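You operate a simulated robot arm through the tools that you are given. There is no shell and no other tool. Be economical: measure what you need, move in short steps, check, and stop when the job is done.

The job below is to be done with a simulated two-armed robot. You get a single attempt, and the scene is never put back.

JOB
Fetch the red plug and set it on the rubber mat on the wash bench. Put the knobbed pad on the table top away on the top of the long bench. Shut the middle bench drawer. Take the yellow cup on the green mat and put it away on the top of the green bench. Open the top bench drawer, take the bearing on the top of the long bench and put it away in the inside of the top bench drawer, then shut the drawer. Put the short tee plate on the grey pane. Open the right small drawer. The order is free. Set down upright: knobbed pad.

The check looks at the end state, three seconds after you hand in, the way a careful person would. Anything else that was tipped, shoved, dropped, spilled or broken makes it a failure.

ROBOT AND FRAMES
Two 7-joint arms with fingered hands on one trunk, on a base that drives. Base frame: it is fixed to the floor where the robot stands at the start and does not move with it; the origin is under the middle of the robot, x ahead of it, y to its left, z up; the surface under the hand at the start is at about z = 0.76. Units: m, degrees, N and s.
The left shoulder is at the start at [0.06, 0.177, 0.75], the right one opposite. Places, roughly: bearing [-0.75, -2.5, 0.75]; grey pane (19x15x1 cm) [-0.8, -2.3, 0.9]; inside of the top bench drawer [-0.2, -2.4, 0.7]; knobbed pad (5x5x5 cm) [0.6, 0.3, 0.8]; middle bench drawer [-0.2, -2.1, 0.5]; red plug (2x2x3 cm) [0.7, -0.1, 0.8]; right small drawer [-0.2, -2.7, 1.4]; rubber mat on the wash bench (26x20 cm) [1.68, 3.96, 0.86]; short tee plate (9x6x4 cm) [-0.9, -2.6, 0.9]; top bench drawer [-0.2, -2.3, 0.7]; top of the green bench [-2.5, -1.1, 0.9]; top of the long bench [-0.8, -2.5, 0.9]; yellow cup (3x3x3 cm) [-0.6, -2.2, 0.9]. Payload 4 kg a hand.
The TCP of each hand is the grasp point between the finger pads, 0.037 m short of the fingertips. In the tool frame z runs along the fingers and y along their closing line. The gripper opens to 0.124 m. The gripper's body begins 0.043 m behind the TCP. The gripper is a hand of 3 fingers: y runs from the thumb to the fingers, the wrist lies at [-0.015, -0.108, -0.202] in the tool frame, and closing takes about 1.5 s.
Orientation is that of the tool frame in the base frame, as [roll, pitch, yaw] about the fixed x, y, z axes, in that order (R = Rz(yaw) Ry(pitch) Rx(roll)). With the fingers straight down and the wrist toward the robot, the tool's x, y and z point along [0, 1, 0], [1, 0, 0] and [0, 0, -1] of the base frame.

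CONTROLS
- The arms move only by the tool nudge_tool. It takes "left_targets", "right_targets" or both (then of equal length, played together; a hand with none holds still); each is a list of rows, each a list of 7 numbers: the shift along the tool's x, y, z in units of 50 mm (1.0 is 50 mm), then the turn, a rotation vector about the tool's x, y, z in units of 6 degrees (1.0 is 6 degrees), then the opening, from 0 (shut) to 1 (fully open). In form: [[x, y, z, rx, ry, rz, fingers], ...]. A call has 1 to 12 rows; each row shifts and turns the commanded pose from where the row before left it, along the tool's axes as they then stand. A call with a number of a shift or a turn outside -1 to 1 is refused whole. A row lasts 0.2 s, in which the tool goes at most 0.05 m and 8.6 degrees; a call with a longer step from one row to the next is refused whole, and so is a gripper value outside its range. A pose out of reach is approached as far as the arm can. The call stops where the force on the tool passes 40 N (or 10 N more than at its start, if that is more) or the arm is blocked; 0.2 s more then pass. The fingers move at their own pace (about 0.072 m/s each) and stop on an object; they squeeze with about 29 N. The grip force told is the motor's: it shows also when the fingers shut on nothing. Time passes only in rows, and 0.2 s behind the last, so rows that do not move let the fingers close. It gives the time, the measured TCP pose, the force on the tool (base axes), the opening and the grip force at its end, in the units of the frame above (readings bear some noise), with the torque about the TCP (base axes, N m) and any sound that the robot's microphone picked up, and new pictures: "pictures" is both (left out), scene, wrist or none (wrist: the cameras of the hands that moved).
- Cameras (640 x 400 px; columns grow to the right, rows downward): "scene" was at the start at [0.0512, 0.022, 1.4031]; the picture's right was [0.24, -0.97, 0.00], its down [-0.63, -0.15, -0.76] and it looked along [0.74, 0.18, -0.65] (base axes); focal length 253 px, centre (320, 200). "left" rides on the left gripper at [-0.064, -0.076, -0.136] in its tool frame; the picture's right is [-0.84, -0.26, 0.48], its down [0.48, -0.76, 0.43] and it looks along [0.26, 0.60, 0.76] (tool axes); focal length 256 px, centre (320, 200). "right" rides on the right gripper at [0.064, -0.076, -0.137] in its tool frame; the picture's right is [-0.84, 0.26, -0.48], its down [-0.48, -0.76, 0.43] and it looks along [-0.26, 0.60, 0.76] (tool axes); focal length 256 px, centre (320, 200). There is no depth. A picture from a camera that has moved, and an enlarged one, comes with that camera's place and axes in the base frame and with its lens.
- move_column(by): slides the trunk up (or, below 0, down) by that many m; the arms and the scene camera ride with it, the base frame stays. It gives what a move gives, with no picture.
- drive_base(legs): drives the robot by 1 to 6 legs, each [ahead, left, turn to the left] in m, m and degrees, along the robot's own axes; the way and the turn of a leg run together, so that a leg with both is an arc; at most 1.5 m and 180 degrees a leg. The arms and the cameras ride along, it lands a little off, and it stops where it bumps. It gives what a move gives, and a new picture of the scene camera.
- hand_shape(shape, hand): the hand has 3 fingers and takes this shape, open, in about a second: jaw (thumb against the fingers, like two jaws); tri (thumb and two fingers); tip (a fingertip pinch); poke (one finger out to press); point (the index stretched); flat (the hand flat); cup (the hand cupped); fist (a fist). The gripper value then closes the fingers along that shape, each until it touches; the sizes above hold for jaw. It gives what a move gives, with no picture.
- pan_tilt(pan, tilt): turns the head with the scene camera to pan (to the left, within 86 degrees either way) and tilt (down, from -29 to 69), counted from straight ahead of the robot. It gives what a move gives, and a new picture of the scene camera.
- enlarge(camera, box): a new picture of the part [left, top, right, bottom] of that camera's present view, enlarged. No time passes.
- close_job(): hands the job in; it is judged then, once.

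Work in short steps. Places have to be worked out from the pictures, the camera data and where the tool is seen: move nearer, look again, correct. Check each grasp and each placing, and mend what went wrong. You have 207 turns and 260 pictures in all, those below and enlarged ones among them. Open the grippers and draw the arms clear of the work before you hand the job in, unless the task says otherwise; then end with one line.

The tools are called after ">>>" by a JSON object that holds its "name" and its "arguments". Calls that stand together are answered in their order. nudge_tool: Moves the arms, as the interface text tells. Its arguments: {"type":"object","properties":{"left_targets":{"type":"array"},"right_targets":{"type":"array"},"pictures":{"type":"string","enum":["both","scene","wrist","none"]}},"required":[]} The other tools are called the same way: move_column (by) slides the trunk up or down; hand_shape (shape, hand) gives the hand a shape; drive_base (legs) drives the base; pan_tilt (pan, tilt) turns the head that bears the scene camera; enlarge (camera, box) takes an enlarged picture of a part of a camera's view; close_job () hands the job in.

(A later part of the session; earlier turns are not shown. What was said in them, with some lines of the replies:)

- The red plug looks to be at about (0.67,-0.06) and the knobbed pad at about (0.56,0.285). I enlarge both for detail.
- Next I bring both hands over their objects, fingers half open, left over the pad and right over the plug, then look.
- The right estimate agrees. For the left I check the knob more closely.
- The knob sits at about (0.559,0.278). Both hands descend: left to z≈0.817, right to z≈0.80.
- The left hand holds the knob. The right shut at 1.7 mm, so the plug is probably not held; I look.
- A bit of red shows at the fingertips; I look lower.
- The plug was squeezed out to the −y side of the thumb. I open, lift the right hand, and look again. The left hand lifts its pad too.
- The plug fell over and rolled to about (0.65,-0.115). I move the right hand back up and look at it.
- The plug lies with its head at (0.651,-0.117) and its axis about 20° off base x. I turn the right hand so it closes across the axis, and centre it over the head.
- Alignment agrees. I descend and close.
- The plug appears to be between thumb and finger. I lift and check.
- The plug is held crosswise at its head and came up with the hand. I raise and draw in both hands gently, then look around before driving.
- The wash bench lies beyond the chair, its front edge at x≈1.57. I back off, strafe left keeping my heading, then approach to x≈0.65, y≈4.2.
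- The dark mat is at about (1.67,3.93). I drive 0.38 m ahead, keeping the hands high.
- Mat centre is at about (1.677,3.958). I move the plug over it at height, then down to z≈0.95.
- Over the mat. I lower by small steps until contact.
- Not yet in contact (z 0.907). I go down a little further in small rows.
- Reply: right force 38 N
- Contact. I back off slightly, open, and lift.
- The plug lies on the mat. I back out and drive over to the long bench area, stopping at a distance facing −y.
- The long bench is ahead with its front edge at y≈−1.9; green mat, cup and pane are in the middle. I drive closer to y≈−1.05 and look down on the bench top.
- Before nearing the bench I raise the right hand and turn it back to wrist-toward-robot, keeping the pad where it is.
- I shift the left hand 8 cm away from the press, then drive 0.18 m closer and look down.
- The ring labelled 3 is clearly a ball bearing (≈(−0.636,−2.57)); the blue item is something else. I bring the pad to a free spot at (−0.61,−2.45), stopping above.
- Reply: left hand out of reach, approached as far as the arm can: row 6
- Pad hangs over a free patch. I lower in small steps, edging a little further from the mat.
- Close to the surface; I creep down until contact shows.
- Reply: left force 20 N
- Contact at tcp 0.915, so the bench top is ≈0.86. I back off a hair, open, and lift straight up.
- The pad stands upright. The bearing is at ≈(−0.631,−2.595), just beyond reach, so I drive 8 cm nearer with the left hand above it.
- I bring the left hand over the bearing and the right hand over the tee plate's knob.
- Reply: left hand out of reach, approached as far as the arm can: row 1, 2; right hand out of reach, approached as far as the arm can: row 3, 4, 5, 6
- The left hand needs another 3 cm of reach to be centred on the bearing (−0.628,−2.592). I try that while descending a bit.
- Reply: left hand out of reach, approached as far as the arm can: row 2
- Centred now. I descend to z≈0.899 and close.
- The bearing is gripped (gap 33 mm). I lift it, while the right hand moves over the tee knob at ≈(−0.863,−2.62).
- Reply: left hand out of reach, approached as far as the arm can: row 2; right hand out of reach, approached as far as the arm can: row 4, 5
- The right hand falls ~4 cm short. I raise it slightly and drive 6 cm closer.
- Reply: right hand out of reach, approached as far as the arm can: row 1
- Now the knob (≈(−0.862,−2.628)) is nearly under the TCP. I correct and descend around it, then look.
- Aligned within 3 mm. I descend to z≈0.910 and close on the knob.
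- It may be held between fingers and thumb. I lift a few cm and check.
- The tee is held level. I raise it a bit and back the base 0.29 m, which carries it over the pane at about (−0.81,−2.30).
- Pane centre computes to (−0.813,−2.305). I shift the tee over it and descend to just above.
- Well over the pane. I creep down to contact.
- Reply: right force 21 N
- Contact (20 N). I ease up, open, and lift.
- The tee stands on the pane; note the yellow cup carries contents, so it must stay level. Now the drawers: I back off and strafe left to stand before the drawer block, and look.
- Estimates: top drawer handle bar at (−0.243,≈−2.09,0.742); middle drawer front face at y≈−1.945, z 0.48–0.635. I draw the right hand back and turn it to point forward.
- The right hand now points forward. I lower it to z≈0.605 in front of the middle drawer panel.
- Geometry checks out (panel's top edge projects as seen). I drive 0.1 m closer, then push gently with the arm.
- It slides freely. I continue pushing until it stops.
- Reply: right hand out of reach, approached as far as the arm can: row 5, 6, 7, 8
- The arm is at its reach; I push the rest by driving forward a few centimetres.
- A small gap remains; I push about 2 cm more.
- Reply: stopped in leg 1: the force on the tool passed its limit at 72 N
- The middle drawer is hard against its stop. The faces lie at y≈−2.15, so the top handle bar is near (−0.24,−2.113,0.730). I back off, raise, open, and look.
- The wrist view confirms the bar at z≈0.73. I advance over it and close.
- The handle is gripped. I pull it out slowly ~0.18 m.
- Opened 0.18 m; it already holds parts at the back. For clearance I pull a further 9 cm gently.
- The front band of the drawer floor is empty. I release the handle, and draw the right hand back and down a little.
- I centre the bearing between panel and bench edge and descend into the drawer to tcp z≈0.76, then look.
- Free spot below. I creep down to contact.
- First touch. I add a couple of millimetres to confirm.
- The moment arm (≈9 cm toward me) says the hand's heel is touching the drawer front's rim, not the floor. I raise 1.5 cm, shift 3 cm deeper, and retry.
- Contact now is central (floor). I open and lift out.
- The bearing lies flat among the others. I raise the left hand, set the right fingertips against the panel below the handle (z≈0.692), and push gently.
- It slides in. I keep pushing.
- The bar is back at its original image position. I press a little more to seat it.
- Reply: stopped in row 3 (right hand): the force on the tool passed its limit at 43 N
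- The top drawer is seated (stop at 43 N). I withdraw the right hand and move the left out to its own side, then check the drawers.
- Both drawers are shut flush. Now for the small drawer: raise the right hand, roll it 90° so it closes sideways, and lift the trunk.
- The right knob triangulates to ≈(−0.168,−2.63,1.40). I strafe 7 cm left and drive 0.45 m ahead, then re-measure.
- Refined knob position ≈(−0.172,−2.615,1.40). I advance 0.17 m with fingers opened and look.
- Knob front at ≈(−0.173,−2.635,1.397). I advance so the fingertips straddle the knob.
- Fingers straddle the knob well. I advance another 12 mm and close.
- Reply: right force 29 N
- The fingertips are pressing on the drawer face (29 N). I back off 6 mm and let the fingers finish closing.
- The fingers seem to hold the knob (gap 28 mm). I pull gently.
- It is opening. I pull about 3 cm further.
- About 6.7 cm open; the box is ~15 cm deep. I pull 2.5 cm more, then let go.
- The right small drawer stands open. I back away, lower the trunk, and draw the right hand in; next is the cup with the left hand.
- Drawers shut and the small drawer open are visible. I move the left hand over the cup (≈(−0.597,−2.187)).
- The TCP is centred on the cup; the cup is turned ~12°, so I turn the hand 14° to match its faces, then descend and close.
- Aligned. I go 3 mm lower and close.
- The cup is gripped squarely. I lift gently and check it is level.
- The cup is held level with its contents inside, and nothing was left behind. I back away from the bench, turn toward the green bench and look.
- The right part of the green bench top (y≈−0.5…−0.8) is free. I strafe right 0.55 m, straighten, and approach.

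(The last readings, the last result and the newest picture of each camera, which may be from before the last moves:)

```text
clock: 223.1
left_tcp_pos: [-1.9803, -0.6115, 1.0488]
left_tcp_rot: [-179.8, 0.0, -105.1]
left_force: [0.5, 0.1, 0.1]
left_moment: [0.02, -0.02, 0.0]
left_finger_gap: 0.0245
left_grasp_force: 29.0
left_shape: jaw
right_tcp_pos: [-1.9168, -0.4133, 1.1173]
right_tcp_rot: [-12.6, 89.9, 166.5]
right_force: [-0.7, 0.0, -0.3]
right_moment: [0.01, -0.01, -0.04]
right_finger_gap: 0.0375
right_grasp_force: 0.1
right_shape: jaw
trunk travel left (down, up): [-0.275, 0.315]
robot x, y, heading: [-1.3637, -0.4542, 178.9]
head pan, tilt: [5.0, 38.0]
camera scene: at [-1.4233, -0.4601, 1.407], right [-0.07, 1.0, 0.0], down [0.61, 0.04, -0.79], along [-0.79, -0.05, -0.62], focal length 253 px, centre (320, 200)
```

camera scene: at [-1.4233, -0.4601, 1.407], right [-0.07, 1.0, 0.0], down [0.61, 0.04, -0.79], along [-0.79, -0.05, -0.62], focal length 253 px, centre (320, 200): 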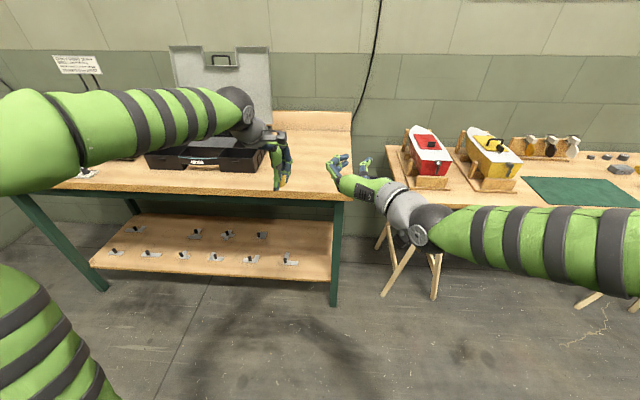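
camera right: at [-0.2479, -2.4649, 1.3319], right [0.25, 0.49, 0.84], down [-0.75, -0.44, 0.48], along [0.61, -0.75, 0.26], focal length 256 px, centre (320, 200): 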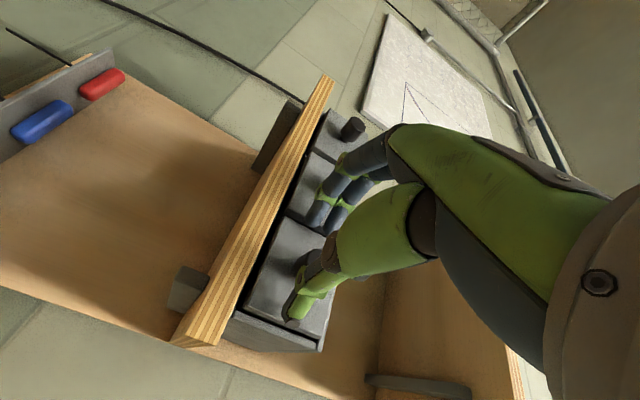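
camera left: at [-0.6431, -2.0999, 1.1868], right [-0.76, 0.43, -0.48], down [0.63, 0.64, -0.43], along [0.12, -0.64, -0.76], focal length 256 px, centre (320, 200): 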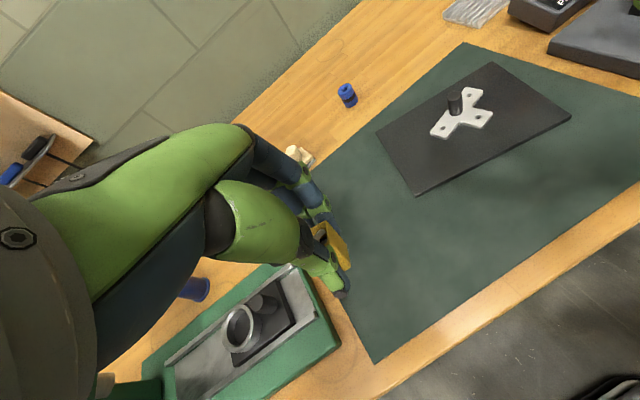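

The free area spans y −0.45…−0.75. I drive 0.28 m closer, bringing the cup to about (−2.26,−0.61).

>>> {"name": "drive_base", "arguments": {"legs": [[0.28, 0, 0]]}}

>>> {"name": "nudge_tool", "arguments": {"left_targets": [[0, 0.4, 0, 0, 0, 0, 0], [0, 0.4, 0.2, 0, 0, 0, 0], [0, 0, 0.5, 0, 0, 0, 0], [0, 0, 0.5, 0, 0, 0, 0], [0, 0, 0.4, 0, 0, 0, 0]], "pictures": "both"}}

```text
clock: 225.1
left_tcp_pos: [-2.2574, -0.6069, 1.0489]
left_tcp_rot: [-179.8, 0.0, -105.1]
left_force: [0.0, -0.3, 0.2]
left_moment: [0.01, -0.03, -0.02]
left_finger_gap: 0.0245
left_grasp_force: 29.0
left_shape: jaw
right_tcp_pos: [-2.195, -0.4061, 1.1169]
right_tcp_rot: [-6.6, 89.9, 172.6]
right_force: [-0.4, -0.6, 0.0]
right_moment: [0.0, 0.03, -0.01]
right_finger_gap: 0.0377
right_grasp_force: 0.0
right_shape: jaw
trunk travel left (down, up): [-0.275, 0.315]
robot x, y, heading: [-1.6435, -0.4481, 179.0]
head pan, tilt: [5.0, 38.0]
camera scene: at [-1.7006, -0.455, 1.4069], right [-0.07, 1.0, 0.0], down [0.61, 0.04, -0.79], along [-0.79, -0.05, -0.62], focal length 253 px, centre (320, 200)
```

scene: 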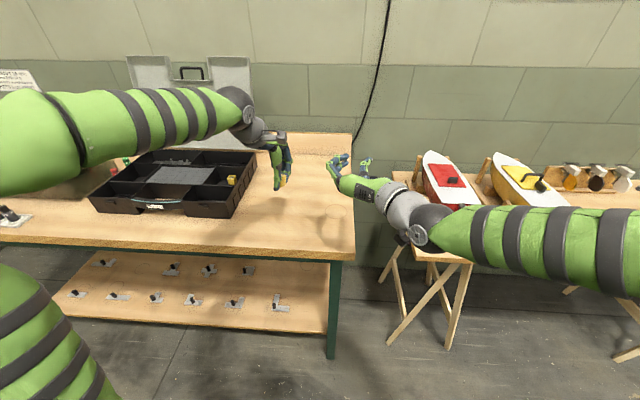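

```text
clock: 226.2
left_tcp_pos: [-2.2982, -0.596, 0.9686]
left_tcp_rot: [-179.9, 0.1, -105.1]
left_force: [0.1, -0.1, -1.3]
left_moment: [-0.04, 0.02, -0.01]
left_finger_gap: 0.0246
left_grasp_force: 29.2
left_shape: jaw
right_tcp_pos: [-2.1944, -0.4055, 1.1166]
right_tcp_rot: [-13.2, 89.9, 166.0]
right_force: [1.0, -0.4, 0.0]
right_moment: [0.01, 0.0, 0.0]
right_finger_gap: 0.0375
right_grasp_force: 0.1
right_shape: jaw
trunk travel left (down, up): [-0.275, 0.315]
robot x, y, heading: [-1.6398, -0.4475, 178.9]
head pan, tilt: [5.0, 38.0]
camera scene: at [-1.7004, -0.455, 1.407], right [-0.07, 1.0, 0.0], down [0.61, 0.04, -0.79], along [-0.79, -0.05, -0.62], focal length 253 px, centre (320, 200)
camera left: at [-2.2074, -0.5542, 1.1055], right [0.47, 0.74, -0.48], down [0.61, -0.67, -0.43], along [-0.64, -0.09, -0.76], focal length 256 px, centre (320, 200)
```

scene: 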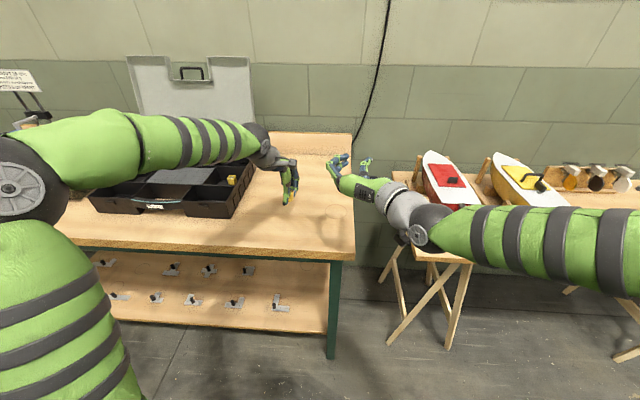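
left: 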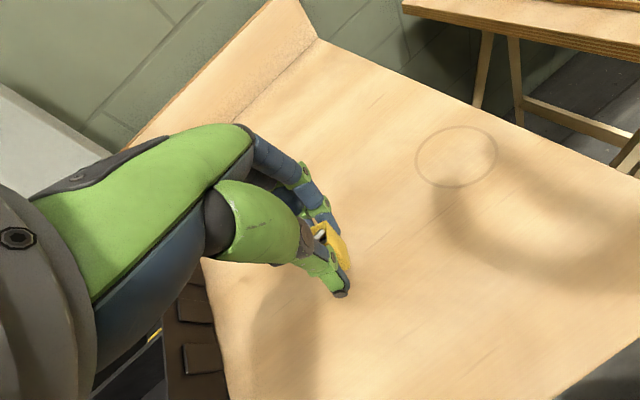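

Spot clear below. I creep down slowly until contact.

>>> {"name": "nudge_tool", "arguments": {"left_targets": [[0, 0, 0.1, 0, 0, 0, 0], [0, 0, 0.1, 0, 0, 0, 0], [0, 0, 0.1, 0, 0, 0, 0], [0, 0, 0.1, 0, 0, 0, 0], [0, 0, 0.08, 0, 0, 0, 0]], "pictures": "wrist"}}

```text
clock: 227.4
left_tcp_pos: [-2.296, -0.5968, 0.9454]
left_tcp_rot: [-179.8, 0.0, -105.1]
left_force: [-0.8, -0.1, -0.7]
left_moment: [0.01, 0.0, 0.01]
left_finger_gap: 0.0245
left_grasp_force: 29.1
left_shape: jaw
right_tcp_pos: [-2.1945, -0.4075, 1.1164]
right_tcp_rot: [-16.0, 89.9, 163.2]
right_force: [0.5, 0.0, 0.1]
right_moment: [0.01, 0.01, -0.02]
right_finger_gap: 0.0374
right_grasp_force: 0.1
right_shape: jaw
trunk travel left (down, up): [-0.275, 0.315]
robot x, y, heading: [-1.6403, -0.4502, 179.1]
head pan, tilt: [5.0, 38.0]
camera left: at [-2.2065, -0.5548, 1.0823], right [0.47, 0.74, -0.48], down [0.61, -0.66, -0.43], along [-0.64, -0.09, -0.76], focal length 256 px, centre (320, 200)
```

left: 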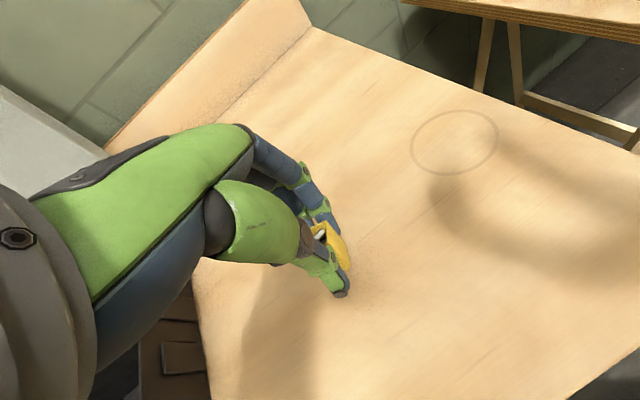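

>>> {"name": "nudge_tool", "arguments": {"left_targets": [[0, 0, 0.08, 0, 0, 0, 0], [0, 0, 0.08, 0, 0, 0, 0], [0, 0, 0.08, 0, 0, 0, 0], [0, 0, 0.06, 0, 0, 0, 0], [0, 0, 0.06, 0, 0, 0, 0]], "pictures": "none"}}

```text
clock: 228.7
left_tcp_pos: [-2.2963, -0.5969, 0.9279]
left_tcp_rot: [-179.8, 0.1, -105.1]
left_force: [1.0, 0.9, 0.2]
left_moment: [-0.01, 0.02, 0.01]
left_finger_gap: 0.0244
left_grasp_force: 28.6
left_shape: jaw
right_tcp_pos: [-2.1941, -0.4078, 1.1166]
right_tcp_rot: [-6.6, 89.9, 172.5]
right_force: [-0.6, 0.3, 0.5]
right_moment: [-0.01, 0.03, 0.02]
right_finger_gap: 0.0374
right_grasp_force: 0.0
right_shape: jaw
trunk travel left (down, up): [-0.275, 0.315]
robot x, y, heading: [-1.6432, -0.451, 178.8]
head pan, tilt: [5.0, 38.0]
```

>>> {"name": "nudge_tool", "arguments": {"left_targets": [[0, 0, 0.06, 0, 0, 0, 0], [0, 0, 0.06, 0, 0, 0, 0], [0, 0, 0.06, 0, 0, 0, 0], [0, 0, 0.06, 0, 0, 0, 0]], "pictures": "wrist"}}

```text
clock: 229.7
left_tcp_pos: [-2.2959, -0.597, 0.9155]
left_tcp_rot: [-179.7, 0.0, -105.1]
left_force: [-0.4, 0.7, -2.0]
left_moment: [0.0, -0.03, -0.02]
left_finger_gap: 0.0245
left_grasp_force: 28.9
left_shape: jaw
right_tcp_pos: [-2.1949, -0.407, 1.1183]
right_tcp_rot: [17.6, 89.9, -163.2]
right_force: [0.4, -0.3, 0.3]
right_moment: [-0.02, -0.02, -0.02]
right_finger_gap: 0.0375
right_grasp_force: 0.1
right_shape: jaw
trunk travel left (down, up): [-0.275, 0.315]
robot x, y, heading: [-1.6446, -0.4487, 179.0]
head pan, tilt: [5.0, 38.0]
camera left: at [-2.2069, -0.5549, 1.0527], right [0.47, 0.74, -0.48], down [0.61, -0.67, -0.43], along [-0.64, -0.09, -0.76], focal length 256 px, centre (320, 200)
```

left: 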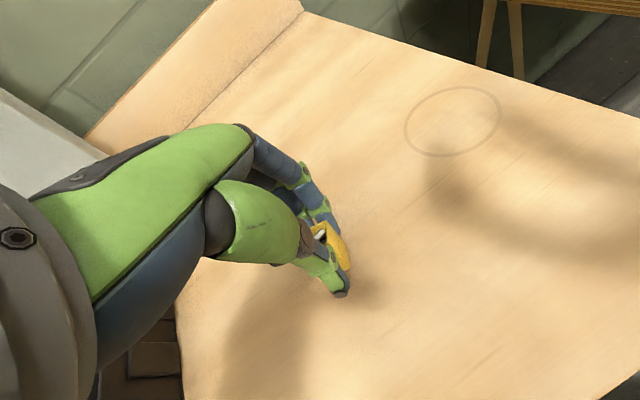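

>>> {"name": "nudge_tool", "arguments": {"left_targets": [[0, 0, 0.06, 0, 0, 0, 0], [0, 0, 0.06, 0, 0, 0, 0], [0, 0, 0.06, 0, 0, 0, 0], [0, 0, 0.06, 0, 0, 0, 0], [0, 0, 0.06, 0, 0, 0, 0]], "pictures": "none"}}

```text
clock: 230.8
left_tcp_pos: [-2.2952, -0.5967, 0.9028]
left_tcp_rot: [180.0, 0.0, -105.2]
left_force: [1.5, -0.9, 11.1]
left_moment: [0.06, 0.07, 0.04]
left_finger_gap: 0.0244
left_grasp_force: 29.2
left_shape: jaw
right_tcp_pos: [-2.1947, -0.4072, 1.1173]
right_tcp_rot: [0.1, 89.8, 179.2]
right_force: [-0.4, -0.7, 0.3]
right_moment: [0.0, 0.0, -0.03]
right_finger_gap: 0.0374
right_grasp_force: 0.1
right_shape: jaw
trunk travel left (down, up): [-0.275, 0.315]
robot x, y, heading: [-1.6385, -0.4532, 178.8]
head pan, tilt: [5.0, 38.0]
```

Contact (11 N). I open gently and lift straight up.

>>> {"name": "nudge_tool", "arguments": {"left_targets": [[0, 0, 0, 0, 0, 0, 0], [0, 0, 0, 0, 0, 0, 0.25], [0, 0, 0, 0, 0, 0, 0.35], [0, 0, 0, 0, 0, 0, 0.45], [0, 0, 0, 0, 0, 0, 0.5], [0, 0, 0, 0, 0, 0, 0.5], [0, 0, -0.3, 0, 0, 0, 0.5], [0, 0, -0.6, 0, 0, 0, 0.5], [0, 0, -0.9, 0, 0, 0, 0.5], [0, 0, -0.9, 0, 0, 0, 0.5]], "pictures": "wrist"}}

>>> {"name": "enlarge", "arguments": {"camera": "scene", "box": [230, 150, 358, 230]}}

```text
clock: 233.1
left_tcp_pos: [-2.2958, -0.5969, 1.0345]
left_tcp_rot: [-180.0, -0.1, -105.1]
left_force: [-0.6, 0.4, 0.0]
left_moment: [0.03, 0.04, -0.04]
left_finger_gap: 0.0616
left_grasp_force: 0.0
left_shape: jaw
right_tcp_pos: [-2.1936, -0.4054, 1.1156]
right_tcp_rot: [-8.5, 89.9, 170.8]
right_force: [-0.8, 0.1, 0.4]
right_moment: [-0.01, -0.01, -0.01]
right_finger_gap: 0.0377
right_grasp_force: 0.0
right_shape: jaw
trunk travel left (down, up): [-0.275, 0.315]
robot x, y, heading: [-1.6484, -0.4493, 179.0]
head pan, tilt: [5.0, 38.0]
camera left: at [-2.2062, -0.5543, 1.1714], right [0.47, 0.74, -0.48], down [0.61, -0.66, -0.43], along [-0.64, -0.09, -0.76], focal length 256 px, centre (320, 200)
```

left: 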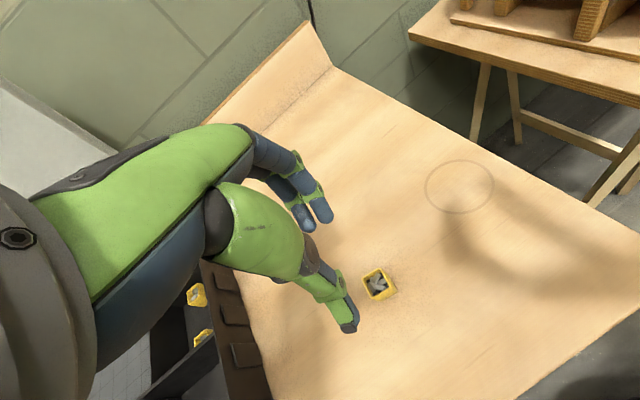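

```text
5.00 times, centred on (294, 190) of scene
camera zoom: at [-1.7001, -0.455, 1.4069], right [-0.07, 1.0, 0.0], down [0.61, 0.04, -0.79], along [-0.79, -0.05, -0.62], focal length 1266 px, centre (450, 250)
```

zoom: 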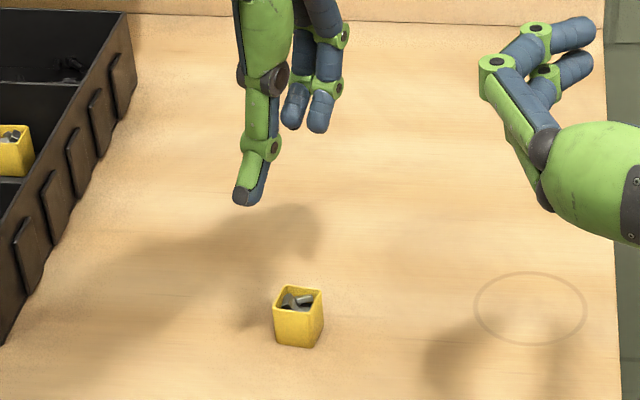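

The cup stands upright with its contents. I back clear of the bench with the grippers open, taking a last look.

>>> {"name": "drive_base", "arguments": {"legs": [[-0.6, 0, 0]]}}

>>> {"name": "nudge_tool", "arguments": {"left_targets": [[0, 0, 0, 0, 0, 0, 1], [0, 0, 0, 0, 0, 0, 1], [0, 0, 0, 0, 0, 0, 1]], "right_targets": [[0, 0, 0, 0, 0, 0, 1], [0, 0, 0, 0, 0, 0, 1], [0, 0, 0, 0, 0, 0, 1]], "pictures": "none"}}

>>> {"name": "pan_tilt", "arguments": {"pan": 84, "tilt": 20}}

```text
clock: 236.4
left_tcp_pos: [-1.6941, -0.6099, 1.0337]
left_tcp_rot: [-179.7, 0.0, -104.8]
left_force: [0.8, 0.6, -0.3]
left_moment: [-0.01, -0.01, 0.05]
left_finger_gap: 0.0617
left_grasp_force: 0.0
left_shape: jaw
right_tcp_pos: [-1.5946, -0.4193, 1.1169]
right_tcp_rot: [25.0, 89.9, -155.5]
right_force: [-0.3, 0.2, 0.0]
right_moment: [-0.01, -0.02, 0.0]
right_finger_gap: 0.0374
right_grasp_force: 0.0
right_shape: jaw
trunk travel left (down, up): [-0.275, 0.315]
robot x, y, heading: [-1.0415, -0.4567, 179.2]
head pan, tilt: [5.0, 38.0]
camera scene: at [-1.0999, -0.4647, 1.407], right [-0.07, 1.0, 0.0], down [0.61, 0.05, -0.79], along [-0.79, -0.06, -0.62], focal length 253 px, centre (320, 200)
```

scene: 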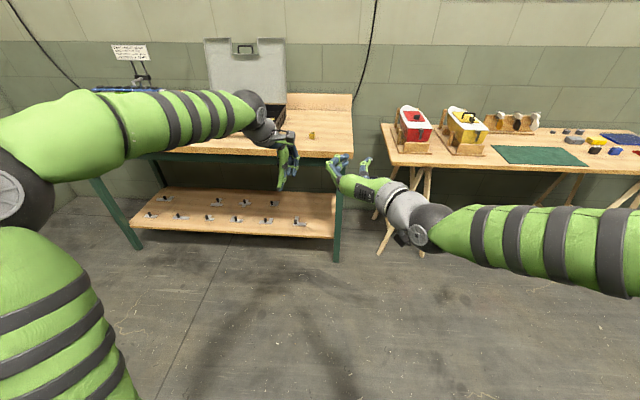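

```text
clock: 237.2
left_tcp_pos: [-1.6947, -0.6096, 1.0333]
left_tcp_rot: [-179.8, 0.1, -104.8]
left_force: [-0.5, -0.7, -0.7]
left_moment: [-0.01, 0.02, 0.03]
left_finger_gap: 0.1234
left_grasp_force: 0.0
left_shape: jaw
right_tcp_pos: [-1.5944, -0.4191, 1.1163]
right_tcp_rot: [-136.2, 89.9, 43.3]
right_force: [0.8, -0.6, -0.4]
right_moment: [0.0, 0.02, 0.02]
right_finger_gap: 0.1235
right_grasp_force: 0.0
right_shape: jaw
trunk travel left (down, up): [-0.275, 0.315]
robot x, y, heading: [-1.044, -0.458, 179.4]
head pan, tilt: [5.0, 38.0]
```

```text
clock: 238.8
left_tcp_pos: [-1.6949, -0.6099, 1.033]
left_tcp_rot: [-179.8, 0.0, -104.8]
left_force: [0.0, -0.1, 1.1]
left_moment: [0.01, 0.02, -0.04]
left_finger_gap: 0.1238
left_grasp_force: 0.0
left_shape: jaw
right_tcp_pos: [-1.595, -0.4201, 1.1156]
right_tcp_rot: [34.7, 89.9, -145.7]
right_force: [0.0, 0.9, -0.2]
right_moment: [0.0, 0.01, 0.02]
right_finger_gap: 0.1237
right_grasp_force: 0.0
right_shape: jaw
trunk travel left (down, up): [-0.275, 0.315]
robot x, y, heading: [-1.0424, -0.4607, 179.2]
head pan, tilt: [84.0, 20.0]
camera scene: at [-1.025, -0.5508, 1.4354], right [-0.99, 0.12, 0.0], down [0.04, 0.34, -0.94], along [-0.11, -0.93, -0.34], focal length 253 px, centre (320, 200)
```

scene: 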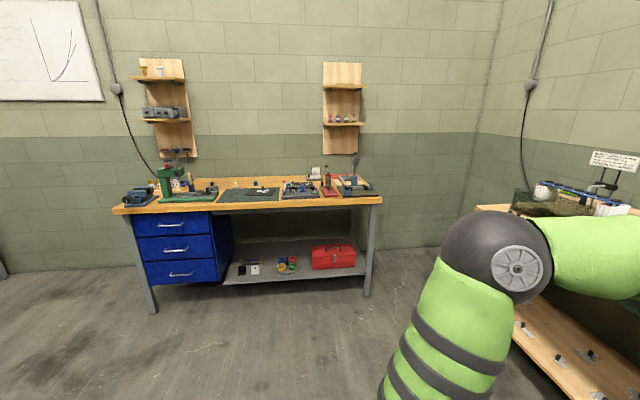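

>>> {"name": "enlarge", "arguments": {"camera": "scene", "box": [110, 60, 302, 180]}}

>>> {"name": "enlarge", "arguments": {"camera": "scene", "box": [120, 170, 312, 290]}}

```text
3.33 times, centred on (206, 120) of scene
camera zoom: at [-1.025, -0.5508, 1.4354], right [-0.99, 0.12, 0.0], down [0.04, 0.34, -0.94], along [-0.11, -0.93, -0.34], focal length 844 px, centre (700, 467)
```

zoom: 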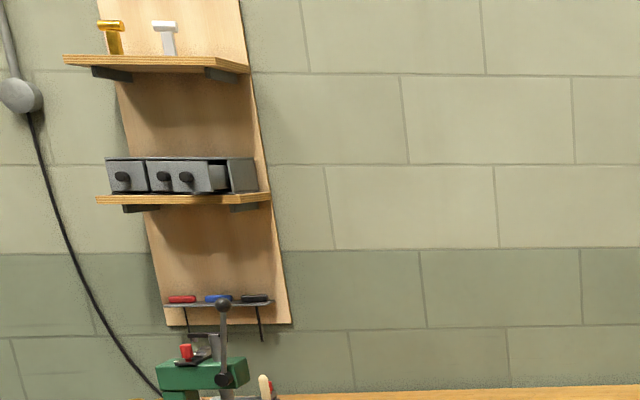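

```text
3.33 times, centred on (216, 230) of scene
camera zoom: at [-1.025, -0.5508, 1.4354], right [-0.99, 0.12, 0.0], down [0.04, 0.34, -0.94], along [-0.11, -0.93, -0.34], focal length 844 px, centre (667, 100)
```

zoom: 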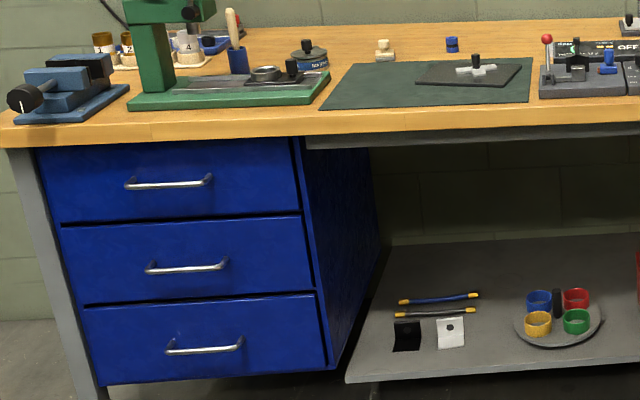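

Everything in view is as asked: the bench drawers are shut, the right small drawer is open, and the tee plate and pad are in place. I hand in.

>>> {"name": "close_job", "arguments": {}}

```text
The job is handed in.
```

All seven parts of the job are done and I handed it in. The red plug lies on its side on the rubber mat: my first grasp on the table knocked it over, and I picked it up lying down.
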